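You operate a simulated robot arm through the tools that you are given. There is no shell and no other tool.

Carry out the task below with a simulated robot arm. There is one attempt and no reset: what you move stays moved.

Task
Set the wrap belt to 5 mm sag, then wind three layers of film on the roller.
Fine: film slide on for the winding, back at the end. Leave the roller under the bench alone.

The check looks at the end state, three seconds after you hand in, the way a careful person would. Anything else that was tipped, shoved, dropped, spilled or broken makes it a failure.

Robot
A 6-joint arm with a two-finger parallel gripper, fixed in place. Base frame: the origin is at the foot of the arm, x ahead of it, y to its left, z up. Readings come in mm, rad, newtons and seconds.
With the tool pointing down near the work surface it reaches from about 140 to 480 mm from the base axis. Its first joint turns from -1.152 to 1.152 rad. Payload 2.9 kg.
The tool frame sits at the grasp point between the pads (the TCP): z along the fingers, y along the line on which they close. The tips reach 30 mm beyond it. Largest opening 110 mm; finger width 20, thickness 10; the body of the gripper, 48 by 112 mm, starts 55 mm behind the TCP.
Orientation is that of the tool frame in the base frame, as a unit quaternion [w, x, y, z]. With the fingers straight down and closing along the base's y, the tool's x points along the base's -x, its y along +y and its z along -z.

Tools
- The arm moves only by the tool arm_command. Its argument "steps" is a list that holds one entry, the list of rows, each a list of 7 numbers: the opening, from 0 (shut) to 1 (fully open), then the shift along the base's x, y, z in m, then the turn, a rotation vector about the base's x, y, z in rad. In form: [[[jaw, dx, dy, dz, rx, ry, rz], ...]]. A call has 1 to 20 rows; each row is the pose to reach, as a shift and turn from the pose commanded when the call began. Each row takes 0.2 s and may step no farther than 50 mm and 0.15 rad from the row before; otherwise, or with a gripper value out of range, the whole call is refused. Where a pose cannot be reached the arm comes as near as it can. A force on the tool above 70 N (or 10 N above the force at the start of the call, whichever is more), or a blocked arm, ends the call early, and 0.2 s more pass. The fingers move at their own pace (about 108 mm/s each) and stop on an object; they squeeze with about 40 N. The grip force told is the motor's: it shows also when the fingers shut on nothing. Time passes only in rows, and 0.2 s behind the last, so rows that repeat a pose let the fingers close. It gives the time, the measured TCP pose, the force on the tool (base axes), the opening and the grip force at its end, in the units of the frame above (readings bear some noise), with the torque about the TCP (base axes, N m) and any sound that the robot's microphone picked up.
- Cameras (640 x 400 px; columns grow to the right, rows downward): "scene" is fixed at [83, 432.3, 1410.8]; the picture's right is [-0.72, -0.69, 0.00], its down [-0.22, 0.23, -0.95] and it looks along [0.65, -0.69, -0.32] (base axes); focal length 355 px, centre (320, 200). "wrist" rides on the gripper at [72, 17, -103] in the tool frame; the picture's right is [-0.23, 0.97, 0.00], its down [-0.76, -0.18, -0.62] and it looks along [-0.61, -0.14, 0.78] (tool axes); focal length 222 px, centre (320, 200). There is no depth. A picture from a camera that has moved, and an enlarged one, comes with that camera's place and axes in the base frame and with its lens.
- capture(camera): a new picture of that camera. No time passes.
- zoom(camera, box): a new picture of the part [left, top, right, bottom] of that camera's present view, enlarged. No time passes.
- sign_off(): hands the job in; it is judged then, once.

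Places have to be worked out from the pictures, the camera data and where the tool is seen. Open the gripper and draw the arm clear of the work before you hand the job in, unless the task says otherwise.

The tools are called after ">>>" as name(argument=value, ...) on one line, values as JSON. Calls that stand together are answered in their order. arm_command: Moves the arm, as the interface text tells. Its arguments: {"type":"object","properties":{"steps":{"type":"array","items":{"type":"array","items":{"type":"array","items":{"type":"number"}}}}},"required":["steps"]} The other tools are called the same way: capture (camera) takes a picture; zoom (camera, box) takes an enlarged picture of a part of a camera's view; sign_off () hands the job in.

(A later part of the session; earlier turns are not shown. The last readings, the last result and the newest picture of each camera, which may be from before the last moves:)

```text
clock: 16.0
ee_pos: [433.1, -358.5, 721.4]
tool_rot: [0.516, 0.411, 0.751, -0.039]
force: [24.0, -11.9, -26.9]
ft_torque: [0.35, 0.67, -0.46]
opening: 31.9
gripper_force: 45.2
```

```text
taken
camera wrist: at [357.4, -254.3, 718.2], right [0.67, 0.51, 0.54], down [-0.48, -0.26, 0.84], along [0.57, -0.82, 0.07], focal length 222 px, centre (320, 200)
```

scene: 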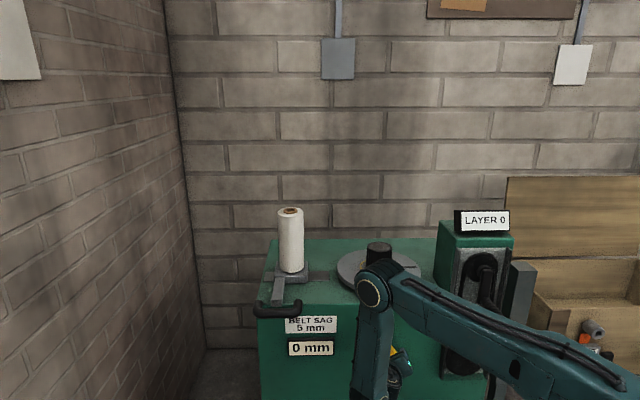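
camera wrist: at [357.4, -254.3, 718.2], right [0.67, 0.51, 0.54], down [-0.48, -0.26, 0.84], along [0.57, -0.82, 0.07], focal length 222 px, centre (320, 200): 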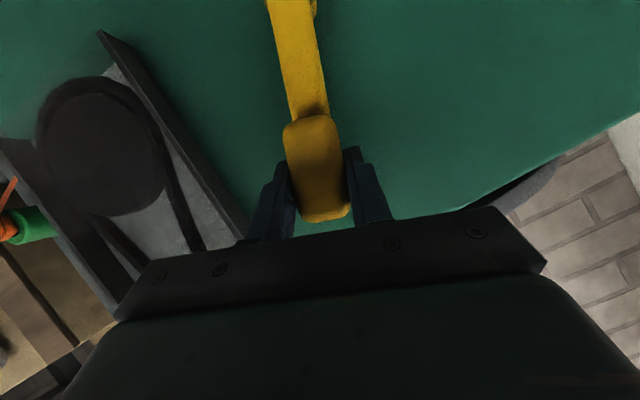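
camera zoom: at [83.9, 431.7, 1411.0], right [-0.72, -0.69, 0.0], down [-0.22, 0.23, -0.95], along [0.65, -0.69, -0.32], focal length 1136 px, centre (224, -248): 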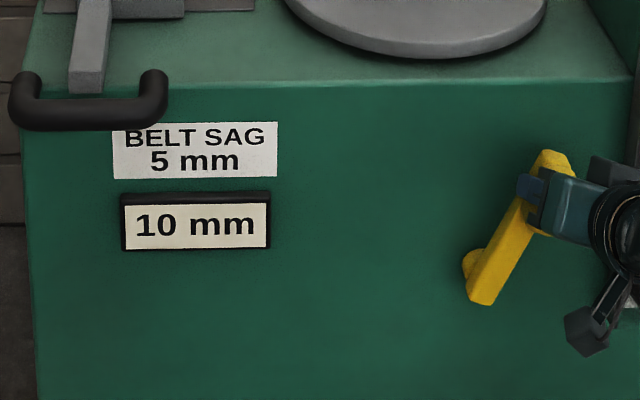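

It became 10 mm, so the 5 mm band lies between about +0.03 and +0.28 rad right of vertical. I turn back 0.15 rad to near its middle.

>>> arm_command(steps=[[[0.1, 0.005, 0.0042, 0.002, -0.0354, 0.0354, 0], [0.1, 0.01, 0.0086, 0.0038, -0.0707, 0.0707, 0], [0.1, 0.0148, 0.0134, 0.0051, -0.1061, 0.1061, 0], [0.1, 0.0148, 0.0134, 0.0051, -0.1061, 0.1061, 0]]])

>>> zoom(camera="scene", box=[250, 280, 450, 400])

```text
clock: 17.0
ee_pos: [444.9, -345.0, 727.0]
tool_rot: [0.497, 0.381, 0.773, -0.101]
force: [4.9, -2.1, -3.2]
ft_torque: [0.98, 1.21, -0.1]
opening: 32.0
gripper_force: 45.3
```

```text
3.20 times, centred on (350, 340) of scene
camera zoom: at [83.1, 432.2, 1410.9], right [-0.72, -0.69, 0.0], down [-0.22, 0.23, -0.95], along [0.65, -0.69, -0.32], focal length 1136 px, centre (224, -248)
```

zoom: 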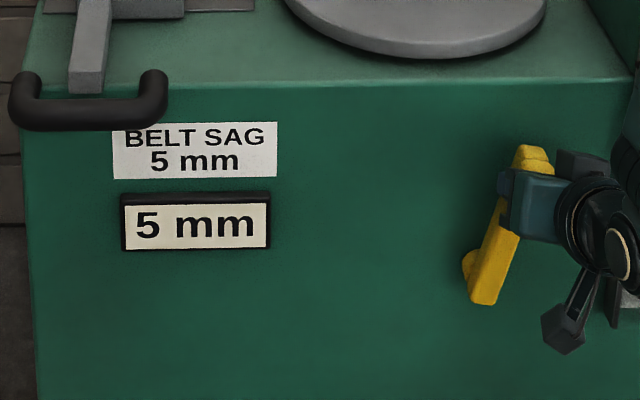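

5 mm again with the lever almost unloaded. I release slowly, and withdraw along the tool axis.

>>> arm_command(steps=[[[0.35, 0, 0, 0, 0, 0, 0], [0.45, 0, 0, 0, 0, 0, 0], [0.55, 0, 0, 0, 0, 0, 0], [0.6, -0.01, 0.008, 0.007, 0, 0, 0], [0.6, -0.021, 0.016, 0.0145, 0, 0, 0], [0.6, -0.031, 0.024, 0.022, 0, 0, 0], [0.6, -0.042, 0.0325, 0.0295, 0, 0, 0], [0.6, -0.055, 0.0425, 0.038, 0, 0, 0]]])

>>> zoom(camera="scene", box=[250, 280, 450, 400])

>>> capture(camera="wrist")

>>> capture(camera="scene")

```text
clock: 18.8
ee_pos: [388.4, -302.0, 765.3]
tool_rot: [0.497, 0.381, 0.773, -0.1]
force: [0.2, -0.4, 0.4]
ft_torque: [0.04, 0.04, 0.0]
opening: 65.9
gripper_force: 0.1
```

```text
3.20 times, centred on (350, 340) of scene
camera zoom: at [83.0, 432.3, 1410.8], right [-0.72, -0.69, 0.0], down [-0.22, 0.23, -0.95], along [0.65, -0.69, -0.32], focal length 1136 px, centre (224, -248)
```

zoom: 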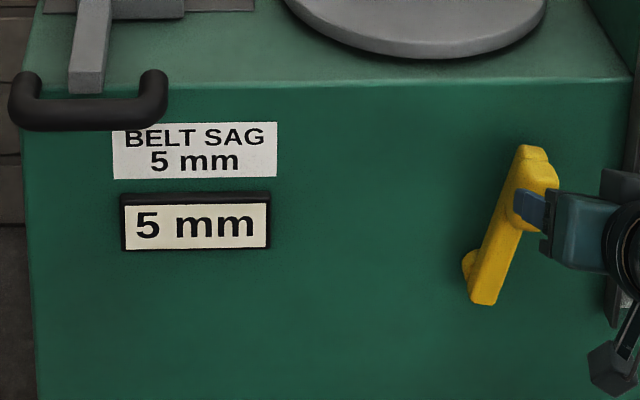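

```text
taken
camera wrist: at [313.8, -197.9, 758.7], right [0.72, 0.56, 0.41], down [-0.39, -0.16, 0.91], along [0.58, -0.81, 0.1], focal length 222 px, centre (320, 200)
```

wrist: 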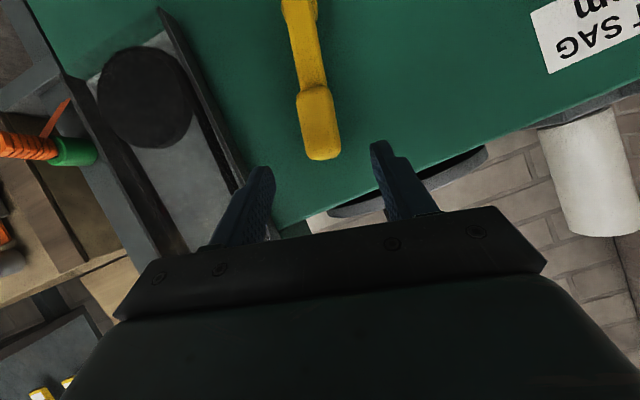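

```text
taken
```

scene: 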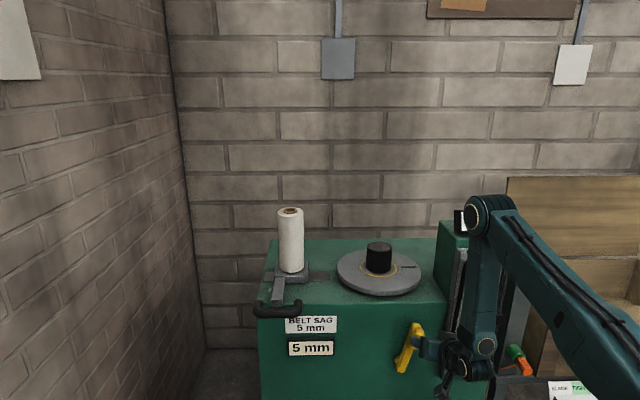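

The lever holds on its own at 5 mm. Next is the film slide, whose handle bar is near (h 553, u -457, z 827). I'll travel in front of the face to a standoff, rolling the tool so the fingers close vertically around the bar; first half of the move now.

>>> arm_command(steps=[[[0.6, 0.0196, 0.0231, 0.012, 0.0999, -0.0642, -0.0199], [0.7, 0.0392, 0.0462, 0.024, 0.1998, -0.1284, -0.0397], [0.7, 0.0588, 0.0693, 0.036, 0.2996, -0.1926, -0.0596], [0.7, 0.0784, 0.0924, 0.048, 0.3995, -0.2568, -0.0794], [0.7, 0.098, 0.1155, 0.06, 0.4994, -0.321, -0.0993]]])

>>> capture(camera="wrist")

>>> capture(camera="scene")

```text
clock: 20.0
ee_pos: [488.3, -184.5, 823.6]
tool_rot: [0.499, 0.539, 0.666, 0.131]
force: [-0.3, -0.8, -0.3]
ft_torque: [-0.04, -0.02, 0.03]
opening: 77.2
gripper_force: 0.0
```

```text
taken
camera wrist: at [421.2, -78.0, 847.3], right [0.55, 0.18, 0.81], down [-0.67, -0.49, 0.56], along [0.5, -0.85, -0.15], focal length 222 px, centre (320, 200)
```

wrist: 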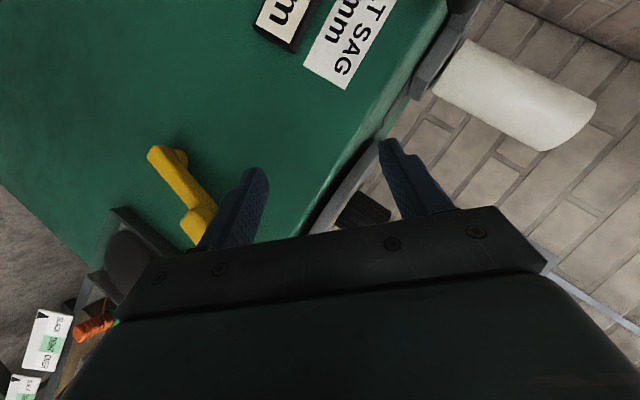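

```text
taken
```

scene: 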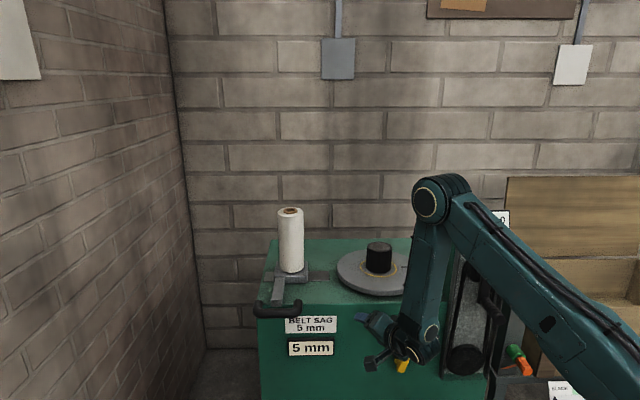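

The move is on track. I complete the second half to the standoff in front of the slide handle.

>>> arm_command(steps=[[[0.7, 0.0192, 0.0227, 0.008, 0.0999, -0.0642, -0.0199], [0.7, 0.0384, 0.0454, 0.016, 0.1998, -0.1284, -0.0397], [0.7, 0.0576, 0.0681, 0.025, 0.2996, -0.1926, -0.0596], [0.7, 0.0768, 0.0908, 0.033, 0.3995, -0.2568, -0.0794], [0.7, 0.096, 0.1135, 0.041, 0.4994, -0.321, -0.0993]]])

>>> capture(camera="wrist")

>>> capture(camera="scene")

```text
clock: 21.2
ee_pos: [586.5, -73.7, 865.2]
tool_rot: [0.455, 0.65, 0.498, 0.35]
force: [1.0, 0.5, -0.4]
ft_torque: [0.01, 0.02, 0.06]
opening: 76.9
gripper_force: 0.0
```

```text
taken
camera wrist: at [516.7, 20.4, 917.3], right [0.26, -0.31, 0.91], down [-0.82, -0.57, 0.05], along [0.51, -0.76, -0.4], focal length 222 px, centre (320, 200)
```

wrist: 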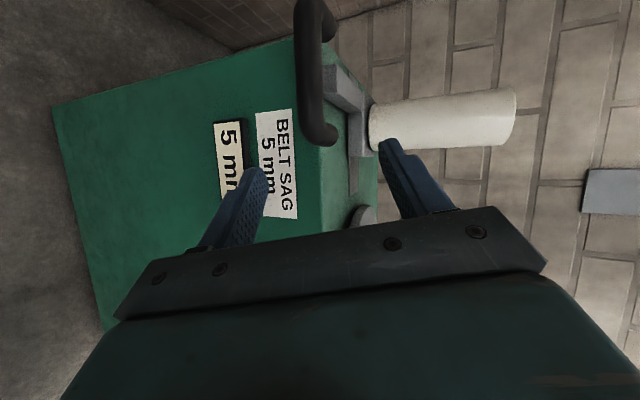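

```text
taken
```

scene: 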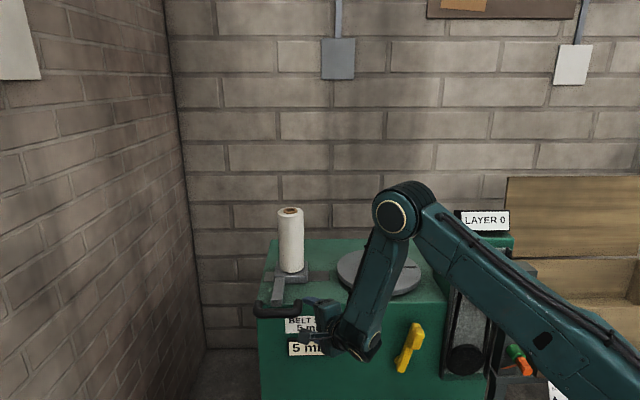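

Reach is fine here. I zoom on the handle to measure its bar exactly.

>>> zoom(camera="wrist", box=[240, 0, 400, 160])

>>> zoom(camera="scene", box=[245, 270, 345, 360])

```text
2.50 times, centred on (320, 80) of wrist
camera zoom: at [516.7, 20.4, 917.3], right [0.26, -0.31, 0.91], down [-0.82, -0.57, 0.05], along [0.51, -0.76, -0.4], focal length 555 px, centre (320, 500)
```

zoom: 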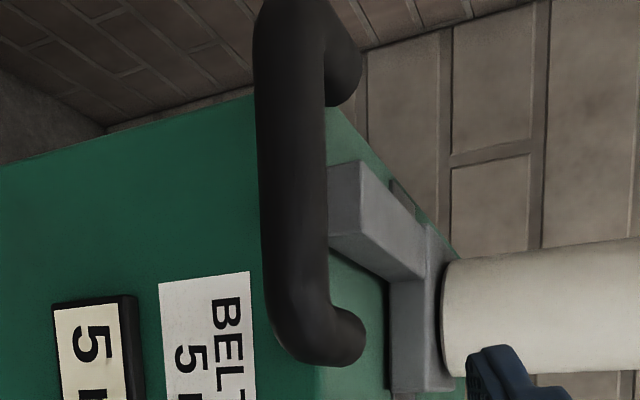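

```text
4.44 times, centred on (295, 315) of scene
camera zoom: at [83.0, 432.3, 1410.8], right [-0.72, -0.69, 0.0], down [-0.22, 0.23, -0.95], along [0.65, -0.69, -0.32], focal length 1578 px, centre (431, -311)
```

zoom: 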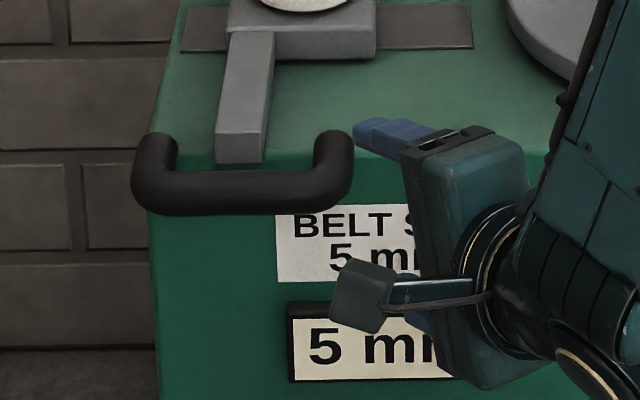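

Bar: centre ≈ (h 551, u -458, z 822), 27 mm thick, straight from u≈-510 to -405. I'll advance along the tool axis so the fingers pass above and below the bar at u≈-430, short of the grey arm.

>>> arm_command(steps=[[[0.7, 0.0076, 0.0145, -0.0057, 0, 0, 0], [0.7, 0.03, 0.0085, -0.014, 0, 0, 0], [0.7, 0.052, 0.0026, -0.0223, 0, 0, 0], [0.7, 0.074, -0.0033, -0.0306, 0, 0, 0], [0.7, 0.0885, -0.0072, -0.036, 0, 0, 0]]])

>>> capture(camera="wrist")

>>> zoom(camera="scene", box=[245, 270, 345, 360])

```text
clock: 22.4
ee_pos: [672.4, -79.7, 830.1]
tool_rot: [0.455, 0.649, 0.5, 0.35]
force: [-0.8, -0.6, -0.6]
ft_torque: [0.01, 0.01, 0.0]
opening: 77.1
gripper_force: 0.0
```

```text
taken
camera wrist: at [603.2, 14.5, 882.1], right [0.26, -0.3, 0.92], down [-0.82, -0.57, 0.05], along [0.51, -0.76, -0.4], focal length 222 px, centre (320, 200)
```

wrist: 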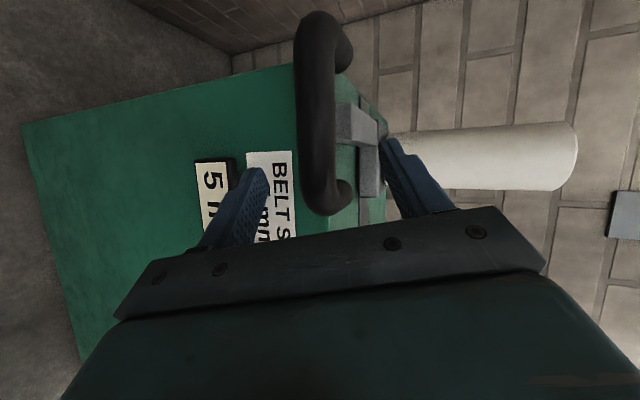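

```text
4.44 times, centred on (295, 315) of scene
camera zoom: at [82.9, 432.3, 1410.8], right [-0.72, -0.69, 0.0], down [-0.22, 0.23, -0.95], along [0.65, -0.69, -0.32], focal length 1578 px, centre (431, -311)
```

zoom: 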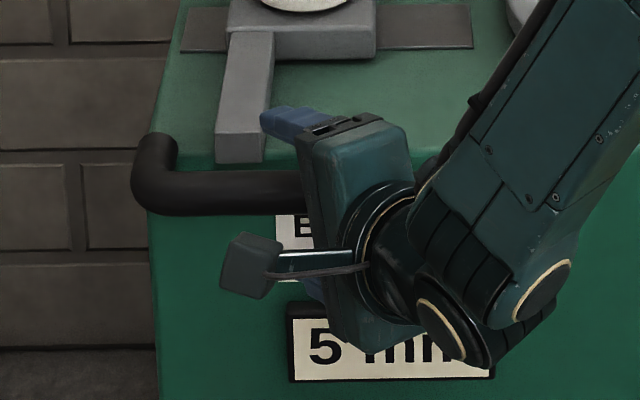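

The bar is passing centrally between the fingers. I advance the last 20 mm, shift slightly left, and close.

>>> arm_command(steps=[[[0.7, 0.012, 0.001, -0.0035, 0, 0, 0], [0.7, 0.025, 0.002, -0.0075, 0, 0, 0], [0.5, 0.025, 0.002, -0.0075, 0, 0, 0], [0.35, 0.025, 0.002, -0.0075, 0, 0, 0], [0.2, 0.025, 0.002, -0.0075, 0, 0, 0], [0.05, 0.025, 0.002, -0.0075, 0, 0, 0]]])

>>> capture(camera="wrist")

>>> zoom(camera="scene", box=[245, 270, 345, 360])

```text
clock: 23.8
ee_pos: [695.0, -78.9, 820.0]
tool_rot: [0.453, 0.651, 0.5, 0.348]
force: [1.1, 0.3, -13.9]
ft_torque: [0.78, -0.82, -0.18]
opening: 30.0
gripper_force: 44.7
```

```text
taken
camera wrist: at [626.8, 15.2, 873.9], right [0.27, -0.31, 0.91], down [-0.82, -0.57, 0.05], along [0.5, -0.76, -0.4], focal length 222 px, centre (320, 200)
```

wrist: 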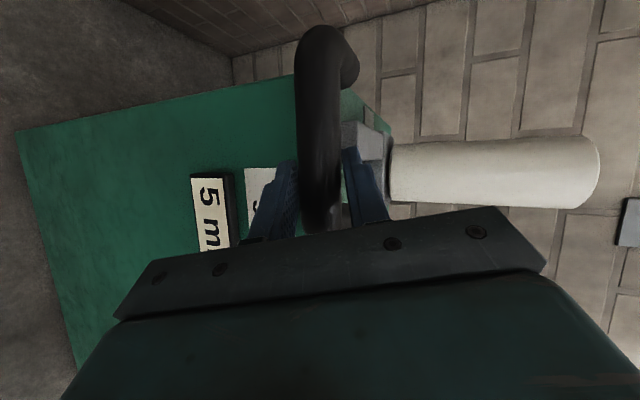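

```text
4.44 times, centred on (295, 315) of scene
camera zoom: at [83.3, 432.3, 1410.8], right [-0.72, -0.69, 0.0], down [-0.22, 0.23, -0.95], along [0.65, -0.69, -0.32], focal length 1578 px, centre (431, -311)
```

zoom: 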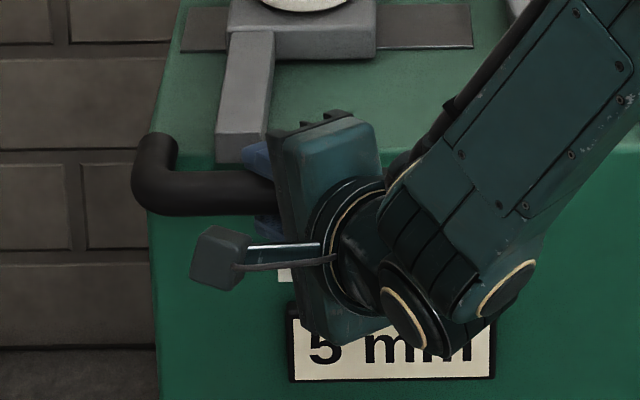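

Bar is gripped (30 mm, 45 N). I pull it along the track direction (+u) in small steps and watch force.

>>> arm_command(steps=[[[0.05, -0.0035, -0.0035, -0.002, 0, 0, 0], [0.05, -0.0071, -0.0071, -0.002, 0, 0, 0], [0.05, -0.0106, -0.0106, -0.002, 0, 0, 0], [0.05, -0.0141, -0.0141, -0.002, 0, 0, 0]]])

>>> capture(camera="scene")

>>> zoom(camera="scene", box=[240, 190, 440, 315])

```text
clock: 24.8
ee_pos: [684.3, -90.2, 821.7]
tool_rot: [0.454, 0.648, 0.5, 0.351]
force: [-5.0, 11.3, -5.3]
ft_torque: [1.07, -1.29, 0.78]
opening: 29.9
gripper_force: 45.3
```

```text
taken
```

scene: 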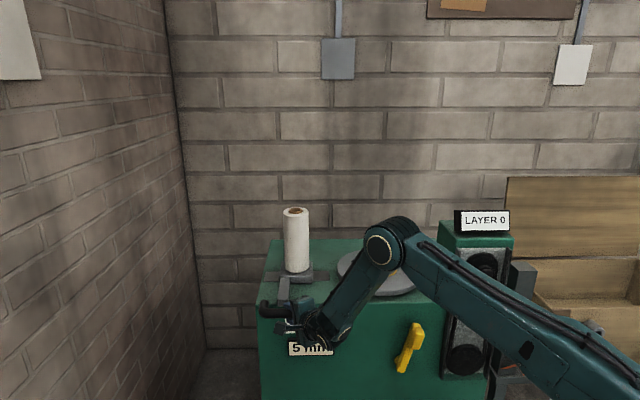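

```text
3.20 times, centred on (340, 252) of scene
camera zoom: at [82.9, 432.5, 1410.8], right [-0.72, -0.69, 0.0], down [-0.22, 0.23, -0.95], along [0.65, -0.69, -0.32], focal length 1136 px, centre (256, 32)
```

zoom: 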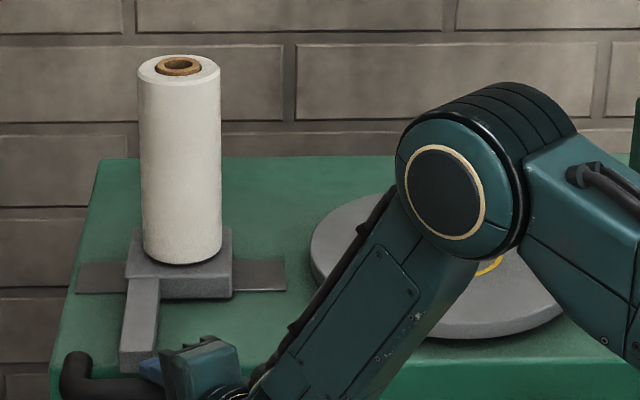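

The carriage slides easily and the roll moved ~19 mm right. About 50 mm of track remains, so I continue in 5 mm steps.

>>> arm_command(steps=[[[0.05, -0.0035, -0.0035, 0, 0, 0, 0], [0.05, -0.0071, -0.0071, 0, 0, 0, 0], [0.05, -0.0106, -0.0106, 0, 0, 0, 0], [0.05, -0.0141, -0.0141, 0, 0, 0, 0], [0.05, -0.0177, -0.0177, 0, 0, 0, 0], [0.05, -0.0212, -0.0212, 0, 0, 0, 0], [0.05, -0.0247, -0.0247, 0, 0, 0, 0], [0.05, -0.0283, -0.0283, 0, 0, 0, 0], [0.05, -0.0318, -0.0318, 0, 0, 0, 0]]])

>>> zoom(camera="scene", box=[240, 190, 440, 315])

>>> capture(camera="wrist")

```text
clock: 26.8
ee_pos: [652.9, -122.4, 819.8]
tool_rot: [0.455, 0.65, 0.499, 0.349]
force: [-16.7, 22.1, 4.0]
ft_torque: [0.76, -0.63, -0.82]
opening: 29.8
gripper_force: 44.7
```

```text
3.20 times, centred on (340, 252) of scene
camera zoom: at [82.5, 432.8, 1410.7], right [-0.72, -0.69, 0.0], down [-0.22, 0.23, -0.95], along [0.65, -0.69, -0.32], focal length 1136 px, centre (256, 32)
```

zoom: 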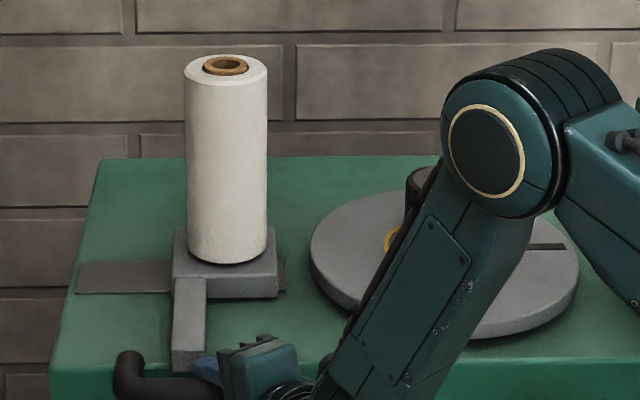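

```text
taken
camera wrist: at [583.2, -28.3, 873.4], right [0.26, -0.31, 0.91], down [-0.82, -0.57, 0.05], along [0.51, -0.76, -0.4], focal length 222 px, centre (320, 200)
```

wrist: 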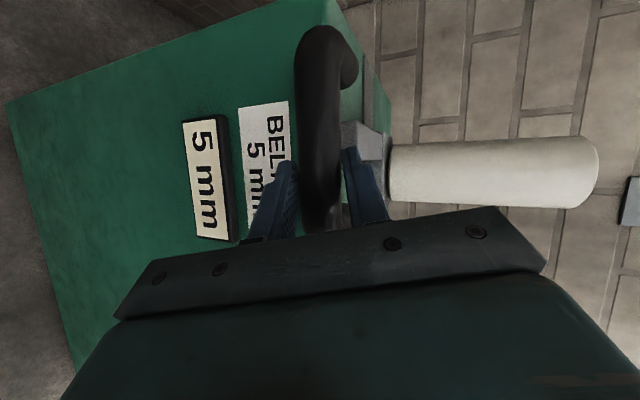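

The carriage is nearly at the right end of its track. I continue a bit more with a slight relief away from the face, expecting a stop.

>>> arm_command(steps=[[[0.05, -0.0035, -0.0015, 0, 0, 0, 0], [0.05, -0.0064, -0.0044, 0, 0, 0, 0], [0.05, -0.0092, -0.0072, 0, 0, 0, 0], [0.05, -0.012, -0.01, 0, 0, 0, 0]]])

>>> zoom(camera="scene", box=[240, 190, 440, 315])

```text
clock: 27.8
ee_pos: [640.2, -134.9, 820.1]
tool_rot: [0.456, 0.65, 0.499, 0.347]
force: [14.2, -8.5, -17.3]
ft_torque: [0.97, -1.01, -0.25]
opening: 29.9
gripper_force: 45.4
```

```text
3.20 times, centred on (340, 252) of scene
camera zoom: at [83.7, 432.0, 1410.9], right [-0.72, -0.69, 0.0], down [-0.22, 0.23, -0.95], along [0.65, -0.69, -0.32], focal length 1136 px, centre (256, 32)
```

zoom: 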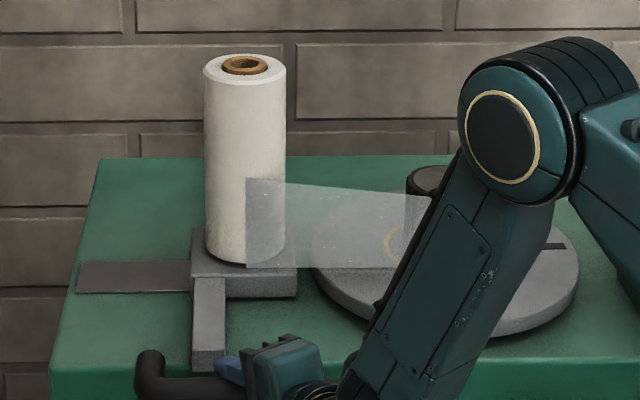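

Film has now joined from the roll to the roller — the slide is on. I nudge another few mm to be safely in its on position.

>>> arm_command(steps=[[[0.05, -0.0035, -0.0035, 0.001, 0, 0, 0], [0.05, -0.0071, -0.0071, 0.001, 0, 0, 0], [0.05, -0.0071, -0.0071, 0.001, 0, 0, 0]]])

>>> zoom(camera="scene", box=[240, 190, 440, 315])

```text
clock: 28.6
ee_pos: [632.4, -142.3, 821.1]
tool_rot: [0.456, 0.65, 0.499, 0.346]
force: [24.3, -25.5, -27.4]
ft_torque: [0.71, -0.67, -0.67]
opening: 29.8
gripper_force: 45.2
```

```text
3.20 times, centred on (340, 252) of scene
camera zoom: at [84.1, 431.6, 1411.0], right [-0.72, -0.69, 0.0], down [-0.22, 0.23, -0.95], along [0.65, -0.69, -0.32], focal length 1136 px, centre (256, 32)
```

zoom: 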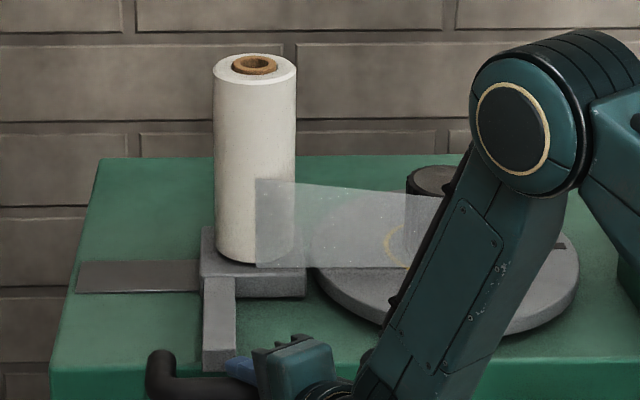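

The film is on. I relax the residual force, open, and withdraw along the tool axis.

>>> arm_command(steps=[[[0.05, 0.0014, -0.0014, -0.002, 0, 0, 0], [0.4, 0.0014, -0.0014, -0.002, 0, 0, 0], [0.6, 0.0014, -0.0014, -0.002, 0, 0, 0], [0.7, 0.0014, -0.0014, -0.002, 0, 0, 0], [0.7, -0.0167, 0.0035, 0.0048, 0, 0, 0], [0.7, -0.0394, 0.0095, 0.0133, 0, 0, 0], [0.7, -0.062, 0.0156, 0.0218, 0, 0, 0], [0.7, -0.0847, 0.0217, 0.0304, 0, 0, 0]]])

>>> capture(camera="scene")

>>> capture(camera="wrist")

```text
clock: 30.4
ee_pos: [549.6, -116.6, 851.3]
tool_rot: [0.455, 0.649, 0.5, 0.349]
force: [0.4, -0.3, -0.9]
ft_torque: [0.02, 0.01, -0.06]
opening: 76.9
gripper_force: 0.1
```

```text
taken
```

scene: 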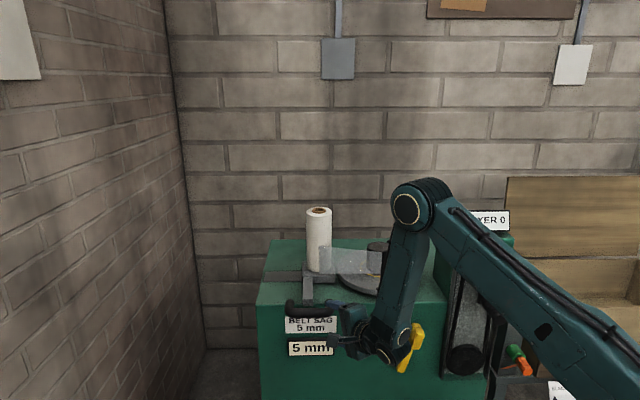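

```text
taken
camera wrist: at [479.1, -22.6, 903.5], right [0.26, -0.3, 0.92], down [-0.82, -0.57, 0.05], along [0.51, -0.76, -0.4], focal length 222 px, centre (320, 200)
```

wrist: 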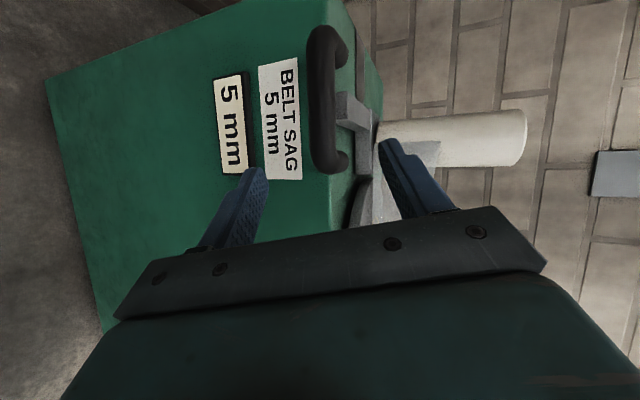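

Film on, readout 5 mm, layer 0. Now to the crank: I move to an observation pose in front of it, tool nearly down (20° tilt), fingers closing along u.

>>> arm_command(steps=[[[0.7, -0.024, -0.0156, 0.0158, -0.0518, 0.0928, 0.0578], [0.7, -0.048, -0.0312, 0.0315, -0.1037, 0.1856, 0.1157], [0.7, -0.072, -0.0468, 0.0473, -0.1555, 0.2784, 0.1735], [0.7, -0.096, -0.0625, 0.063, -0.2073, 0.3712, 0.2314], [0.7, -0.12, -0.0781, 0.0788, -0.2592, 0.464, 0.2892], [0.7, -0.144, -0.0937, 0.0945, -0.311, 0.5568, 0.3471], [0.7, -0.168, -0.1093, 0.1103, -0.3628, 0.6495, 0.4049], [0.7, -0.192, -0.1249, 0.126, -0.4147, 0.7423, 0.4627], [0.7, -0.216, -0.1405, 0.1418, -0.4665, 0.8351, 0.5206], [0.7, -0.24, -0.1562, 0.1575, -0.5183, 0.9279, 0.5784], [0.7, -0.264, -0.1718, 0.1733, -0.5702, 1.0207, 0.6363], [0.7, -0.288, -0.1874, 0.189, -0.622, 1.1135, 0.6941]]])

>>> capture(camera="wrist")

>>> capture(camera="scene")

```text
clock: 33.0
ee_pos: [259.7, -306.6, 1043.4]
tool_rot: [0.16, 0.375, 0.911, -0.067]
force: [-0.6, 0.2, 0.1]
ft_torque: [0.03, -0.03, -0.01]
opening: 76.9
gripper_force: 0.1
```

```text
taken
camera wrist: at [198.8, -219.9, 1116.5], right [0.84, 0.54, 0.07], down [0.23, -0.48, 0.85], along [0.49, -0.69, -0.53], focal length 222 px, centre (320, 200)
```

wrist: 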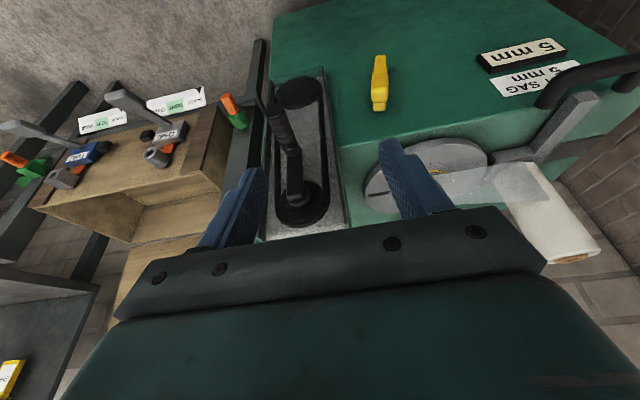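

```text
taken
```

scene: 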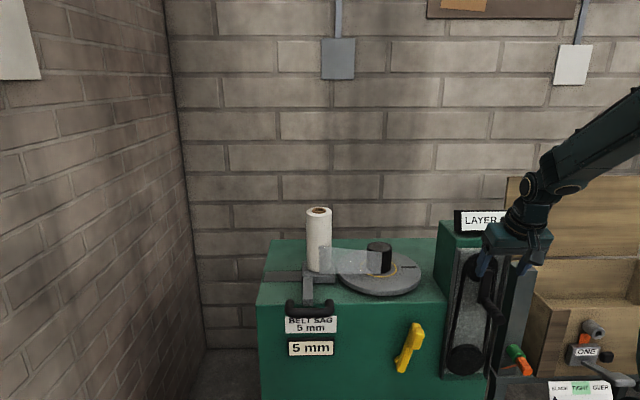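

>>> zoom(camera="wrist", box=[220, 60, 380, 240])

>>> zoom(camera="scene", box=[430, 200, 550, 390])

```text
2.22 times, centred on (300, 150) of wrist
camera zoom: at [198.8, -219.9, 1116.5], right [0.84, 0.54, 0.07], down [0.23, -0.48, 0.85], along [0.49, -0.69, -0.53], focal length 494 px, centre (364, 311)
```

zoom: 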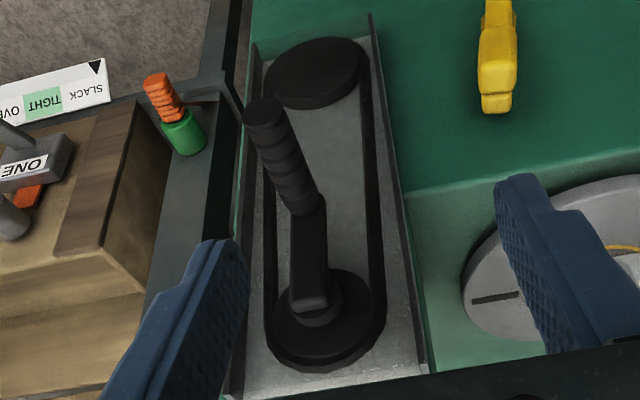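

```text
2.11 times, centred on (490, 295) of scene
camera zoom: at [82.9, 432.3, 1410.8], right [-0.72, -0.69, 0.0], down [-0.22, 0.23, -0.95], along [0.65, -0.69, -0.32], focal length 747 px, centre (-38, 0)
```

zoom: 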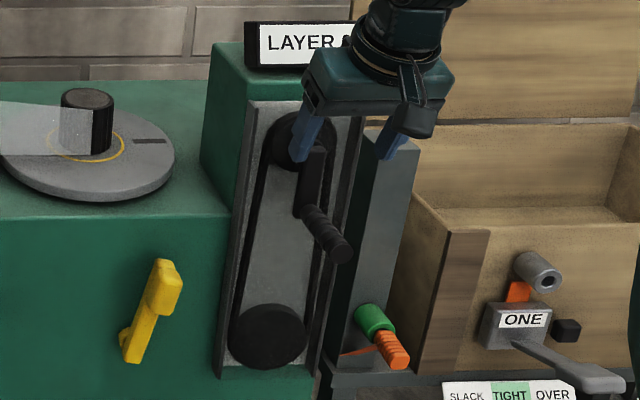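

Refined: handle tip at about (h 474, u 95, z 846), hub near (u 96, z 930), radius ≈ 80 mm. I'll tilt the tool to come from upper-left (keeping joint 1 within range for the right side of the circle) and go to a standoff above the handle.

>>> arm_command(steps=[[[0.7, 0.006, -0.0173, -0.0286, -0.0423, 0.0798, -0.0142], [0.7, 0.0118, -0.0346, -0.0572, -0.0846, 0.1597, -0.0284], [0.7, 0.0177, -0.0519, -0.0858, -0.1268, 0.2395, -0.0425], [0.7, 0.0236, -0.0692, -0.1144, -0.1691, 0.3193, -0.0567]]])

>>> capture(camera="wrist")

>>> zoom(camera="scene", box=[430, 200, 550, 390])

```text
clock: 34.0
ee_pos: [285.5, -375.6, 928.5]
tool_rot: [0.042, 0.371, 0.904, -0.208]
force: [-0.7, -0.7, -0.6]
ft_torque: [0.02, 0.03, -0.01]
opening: 77.0
gripper_force: 0.0
```

```text
taken
camera wrist: at [253.4, -275.4, 1001.4], right [0.83, 0.47, -0.28], down [0.48, -0.36, 0.8], along [0.28, -0.8, -0.52], focal length 222 px, centre (320, 200)
```

wrist: 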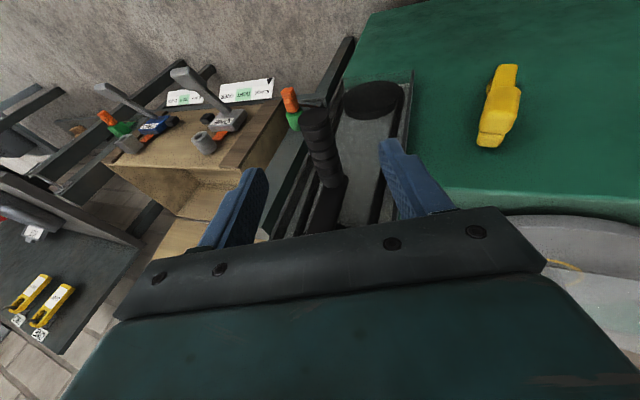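

```text
2.11 times, centred on (490, 295) of scene
camera zoom: at [83.0, 432.3, 1410.8], right [-0.72, -0.69, 0.0], down [-0.22, 0.23, -0.95], along [0.65, -0.69, -0.32], focal length 747 px, centre (-38, 0)
```

zoom: 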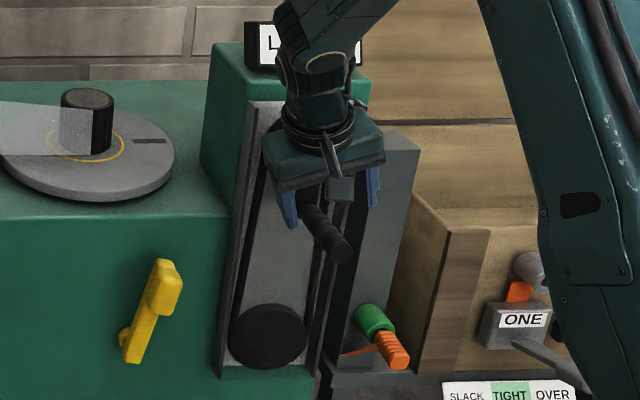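

The handle lines up between the fingers. I descend along the tool axis and close on it.

>>> arm_command(steps=[[[0.7, -0.0018, -0.0095, -0.0214, 0, 0, 0], [0.7, -0.0036, -0.019, -0.0428, 0, 0, 0], [0.7, -0.0053, -0.0284, -0.064, 0, 0, 0], [0.7, -0.0068, -0.0364, -0.082, 0, 0, 0]]])

>>> capture(camera="wrist")

>>> zoom(camera="scene", box=[430, 200, 550, 390])

```text
clock: 35.0
ee_pos: [274.6, -415.0, 843.4]
tool_rot: [0.043, 0.371, 0.904, -0.207]
force: [0.2, -0.6, 0.3]
ft_torque: [0.02, 0.02, 0.03]
opening: 76.9
gripper_force: 0.0
```

```text
taken
camera wrist: at [242.2, -312.4, 916.7], right [0.83, 0.48, -0.28], down [0.47, -0.36, 0.8], along [0.28, -0.8, -0.52], focal length 222 px, centre (320, 200)
```

wrist: 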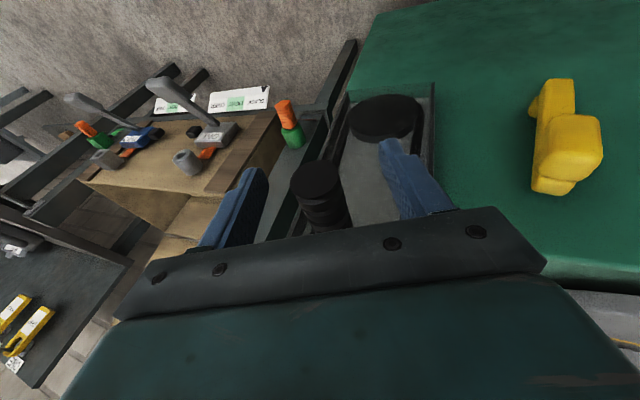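

```text
2.11 times, centred on (490, 295) of scene
camera zoom: at [83.0, 432.3, 1410.8], right [-0.72, -0.69, 0.0], down [-0.22, 0.23, -0.95], along [0.65, -0.69, -0.32], focal length 747 px, centre (-38, 0)
```

zoom: 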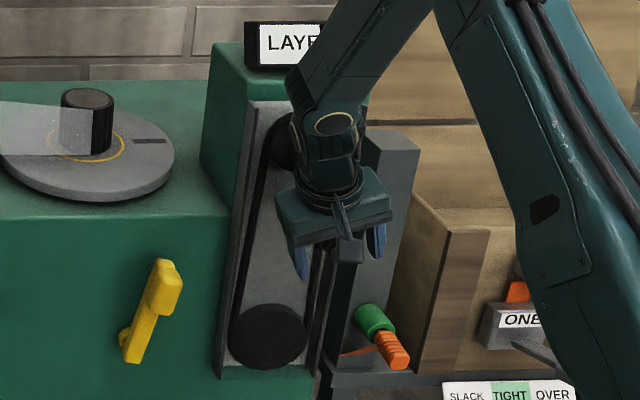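

The handle is centred between the pads. I close the gripper on it.

>>> arm_command(steps=[[[0.5, 0.0003, 0.0012, 0.003, 0, 0, 0], [0.35, 0.0003, 0.0012, 0.003, 0, 0, 0], [0.2, 0.0003, 0.0012, 0.003, 0, 0, 0], [0.05, 0.0003, 0.0012, 0.003, 0, 0, 0], [0.05, 0.0003, 0.0012, 0.003, 0, 0, 0]]])

>>> capture(camera="wrist")

```text
clock: 36.2
ee_pos: [276.4, -413.3, 846.9]
tool_rot: [0.042, 0.37, 0.905, -0.206]
force: [-2.9, -1.2, 6.1]
ft_torque: [0.42, 0.43, 0.54]
opening: 27.2
gripper_force: 44.9
```

```text
taken
camera wrist: at [243.4, -311.8, 920.2], right [0.83, 0.48, -0.28], down [0.48, -0.36, 0.8], along [0.28, -0.8, -0.52], focal length 222 px, centre (320, 200)
```

wrist: 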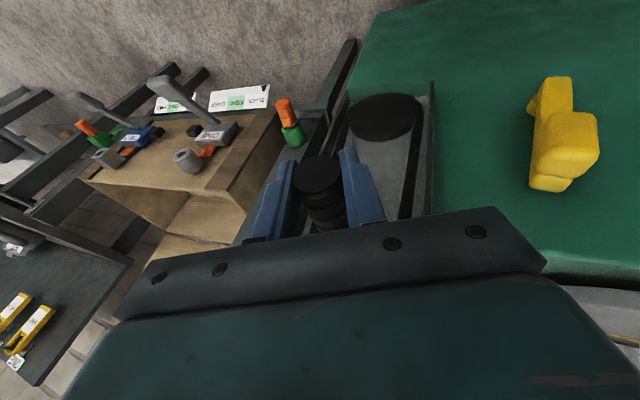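

The crank handle is held (27 mm). I start cranking clockwise as seen from the front with a half-radian arc to verify centre, radius and resistance.

>>> arm_command(steps=[[[0.05, 0.006, 0.0056, 0.0004, 0, 0, 0], [0.05, 0.0119, 0.0111, 0.0016, 0, 0, 0], [0.05, 0.0177, 0.0165, 0.0037, 0, 0, 0], [0.05, 0.0234, 0.0218, 0.0065, 0, 0, 0], [0.05, 0.0288, 0.0268, 0.01, 0, 0, 0]]])

>>> zoom(camera="scene", box=[270, 190, 550, 390])

>>> capture(camera="wrist")

```text
clock: 37.4
ee_pos: [303.6, -384.9, 860.3]
tool_rot: [0.04, 0.374, 0.903, -0.21]
force: [-25.0, -1.5, 23.8]
ft_torque: [-0.37, -0.21, 0.89]
opening: 27.3
gripper_force: 45.2
```

```text
2.00 times, centred on (410, 290) of scene
camera zoom: at [82.1, 432.6, 1410.8], right [-0.72, -0.69, 0.0], down [-0.22, 0.23, -0.95], along [0.65, -0.69, -0.32], focal length 710 px, centre (140, 20)
```

zoom: 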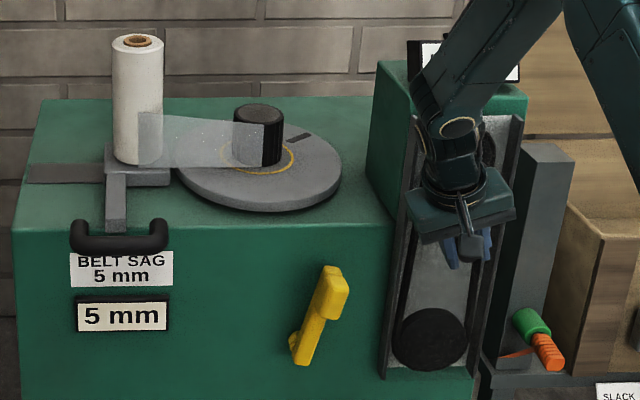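

```text
taken
camera wrist: at [272.2, -283.7, 932.1], right [0.84, 0.47, -0.29], down [0.48, -0.36, 0.8], along [0.27, -0.81, -0.52], focal length 222 px, centre (320, 200)
```

wrist: 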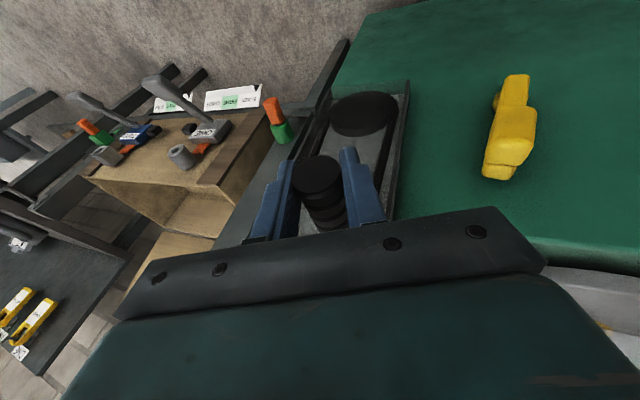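

The turntable follows the crank and the film stays attached. Force points inward, so the true radius is a bit smaller (~66 mm); I continue the arc up the left side with that.

>>> arm_command(steps=[[[0.05, 0.0033, 0.0033, 0.0068, 0, 0, 0], [0.05, 0.0071, 0.0071, 0.0127, 0, 0, 0], [0.05, 0.0103, 0.0103, 0.0191, 0, 0, 0], [0.05, 0.013, 0.013, 0.0261, 0, 0, 0], [0.05, 0.0151, 0.0151, 0.0334, 0, 0, 0], [0.05, 0.0165, 0.0165, 0.0411, 0, 0, 0], [0.05, 0.0173, 0.0173, 0.0489, 0, 0, 0], [0.05, 0.0173, 0.0173, 0.0569, 0, 0, 0]]])

>>> zoom(camera="scene", box=[270, 190, 550, 390])

>>> capture(camera="wrist")

```text
clock: 39.2
ee_pos: [325.1, -363.2, 912.4]
tool_rot: [0.042, 0.367, 0.907, -0.202]
force: [5.5, 36.2, -4.7]
ft_torque: [0.48, 0.33, 0.66]
opening: 27.1
gripper_force: 45.3
```

```text
2.00 times, centred on (410, 290) of scene
camera zoom: at [83.1, 433.2, 1410.6], right [-0.72, -0.69, 0.0], down [-0.22, 0.23, -0.95], along [0.65, -0.69, -0.32], focal length 710 px, centre (140, 20)
```

zoom: 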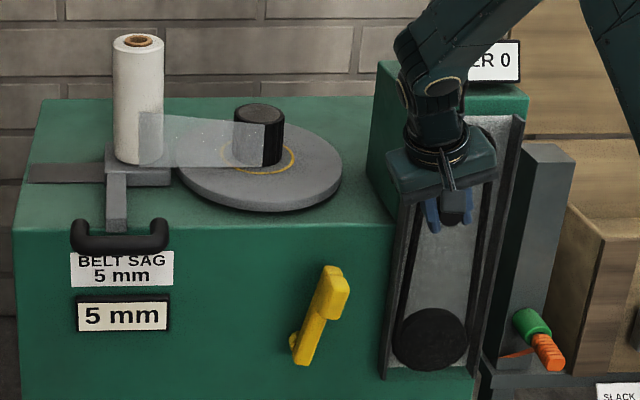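

```text
taken
camera wrist: at [292.3, -263.2, 987.1], right [0.83, 0.49, -0.28], down [0.48, -0.36, 0.8], along [0.29, -0.8, -0.53], focal length 222 px, centre (320, 200)
```

wrist: 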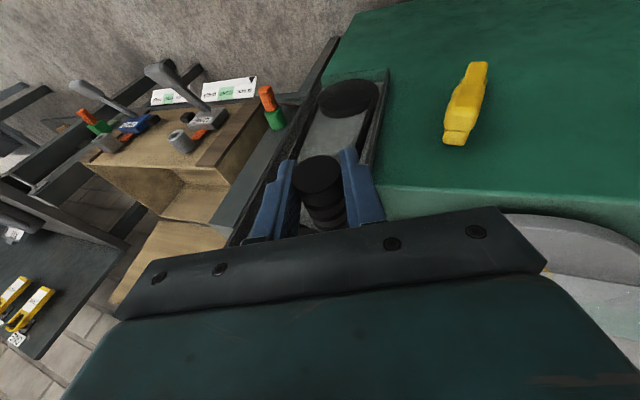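

Three measured points fit a circle with centre (u 100, z 920), radius 73 mm. I carry on over the top with that.

>>> arm_command(steps=[[[0.05, 0.0025, 0.0039, 0.0038, 0, 0, 0], [0.05, 0.0021, 0.0035, 0.0126, 0, 0, 0], [0.05, 0.0009, 0.0023, 0.0212, 0, 0, 0], [0.05, -0.001, 0.0004, 0.0296, 0, 0, 0], [0.05, -0.0036, -0.0022, 0.0376, 0, 0, 0], [0.05, -0.0069, -0.0055, 0.0451, 0, 0, 0], [0.05, -0.0107, -0.0093, 0.052, 0, 0, 0], [0.05, -0.0151, -0.0137, 0.0582, 0, 0, 0], [0.05, -0.0201, -0.0187, 0.0636, 0, 0, 0], [0.05, -0.0254, -0.024, 0.0682, 0, 0, 0], [0.05, -0.031, -0.0296, 0.0718, 0, 0, 0], [0.05, -0.037, -0.0356, 0.0744, 0, 0, 0]]])

>>> zoom(camera="scene", box=[270, 190, 550, 390])

>>> capture(camera="wrist")

```text
clock: 41.8
ee_pos: [285.9, -402.2, 988.8]
tool_rot: [0.042, 0.372, 0.904, -0.207]
force: [3.8, -2.4, 8.9]
ft_torque: [0.51, 0.5, 0.67]
opening: 27.1
gripper_force: 45.1
```

```text
2.00 times, centred on (410, 290) of scene
camera zoom: at [83.0, 432.3, 1410.8], right [-0.72, -0.69, 0.0], down [-0.22, 0.23, -0.95], along [0.65, -0.69, -0.32], focal length 710 px, centre (140, 20)
```

zoom: 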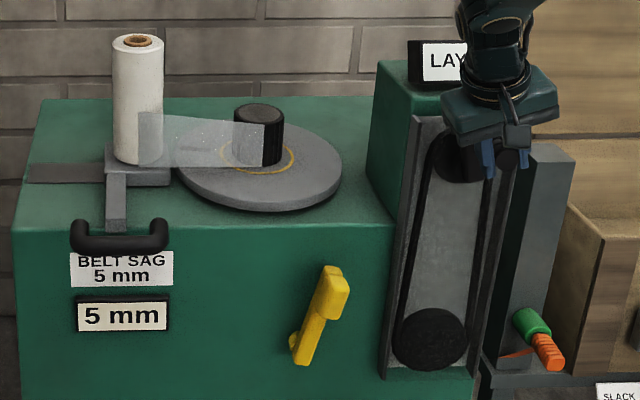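

```text
taken
camera wrist: at [253.7, -301.8, 1062.2], right [0.83, 0.47, -0.28], down [0.47, -0.36, 0.8], along [0.28, -0.81, -0.52], focal length 222 px, centre (320, 200)
```

wrist: 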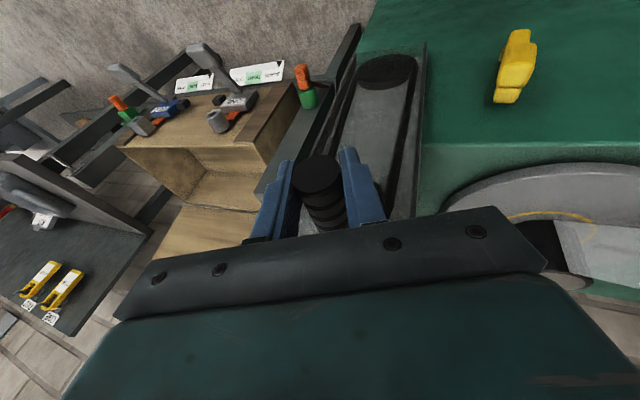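

Forces are low and the fit is good (73 mm). I continue across the top to the right side, stopping midway to check clearance to the post and crate.

>>> arm_command(steps=[[[0.05, -0.0062, -0.0062, 0.0002, 0, 0, 0], [0.05, -0.0124, -0.0124, 0.0007, 0, 0, 0], [0.05, -0.0185, -0.0185, 0.0002, 0, 0, 0], [0.05, -0.0245, -0.0245, -0.0014, 0, 0, 0], [0.05, -0.0304, -0.0304, -0.0039, 0, 0, 0], [0.05, -0.0361, -0.0361, -0.0074, 0, 0, 0], [0.05, -0.0413, -0.0413, -0.0119, 0, 0, 0]]])

>>> capture(camera="scene")

>>> capture(camera="wrist")

```text
clock: 43.4
ee_pos: [245.8, -444.8, 977.9]
tool_rot: [0.042, 0.37, 0.905, -0.207]
force: [0.8, -3.3, 2.2]
ft_torque: [-0.38, -0.36, 0.96]
opening: 27.2
gripper_force: 45.3
```

```text
taken
```

scene: 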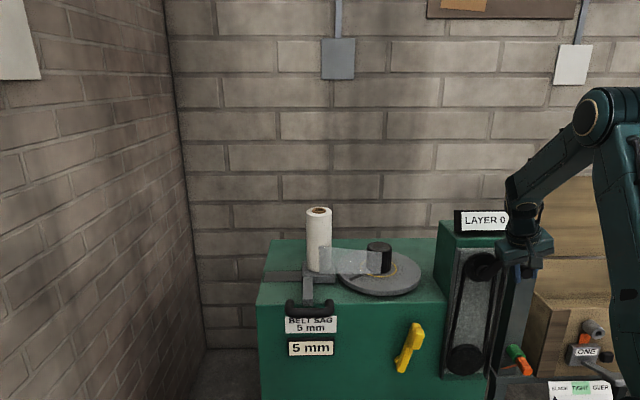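

```text
taken
camera wrist: at [212.8, -343.0, 1050.6], right [0.83, 0.48, -0.28], down [0.48, -0.36, 0.8], along [0.28, -0.8, -0.53], focal length 222 px, centre (320, 200)
```

wrist: 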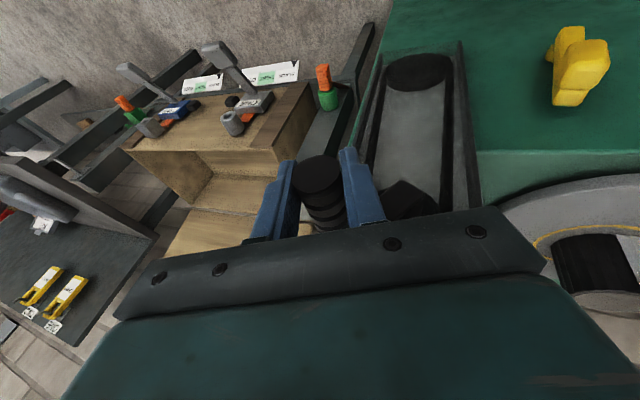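

Clear of the crate and post. I continue down the right side.

>>> arm_command(steps=[[[0.05, -0.0049, -0.0049, -0.0053, 0, 0, 0], [0.05, -0.0093, -0.0093, -0.0114, 0, 0, 0], [0.05, -0.0131, -0.0131, -0.0182, 0, 0, 0], [0.05, -0.0163, -0.0163, -0.0256, 0, 0, 0], [0.05, -0.0189, -0.0189, -0.0335, 0, 0, 0], [0.05, -0.0208, -0.0208, -0.0418, 0, 0, 0], [0.05, -0.022, -0.022, -0.0503, 0, 0, 0], [0.05, -0.0224, -0.0224, -0.059, 0, 0, 0]]])

>>> capture(camera="scene")

>>> capture(camera="wrist")

```text
clock: 45.2
ee_pos: [224.4, -464.6, 918.3]
tool_rot: [0.044, 0.369, 0.906, -0.204]
force: [17.8, 15.9, 0.5]
ft_torque: [1.09, 0.97, 0.37]
opening: 27.1
gripper_force: 45.2
```

```text
taken
```

scene: 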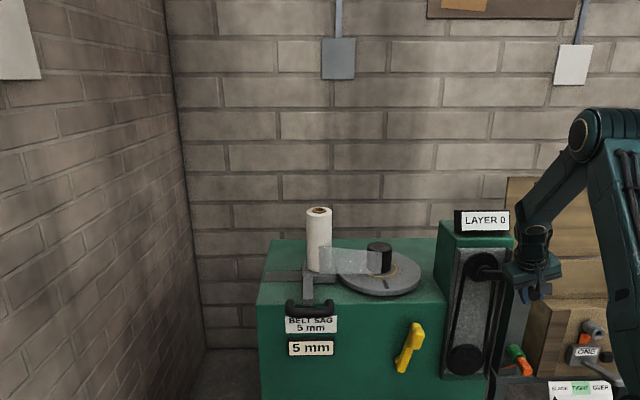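

```text
taken
camera wrist: at [191.1, -364.3, 990.4], right [0.83, 0.48, -0.28], down [0.47, -0.36, 0.8], along [0.29, -0.8, -0.53], focal length 222 px, centre (320, 200)
```

wrist: 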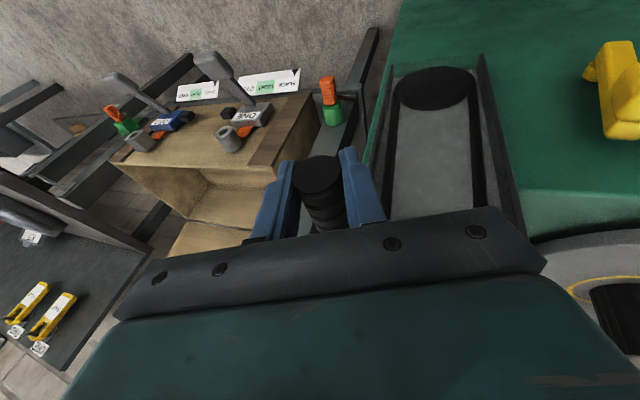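

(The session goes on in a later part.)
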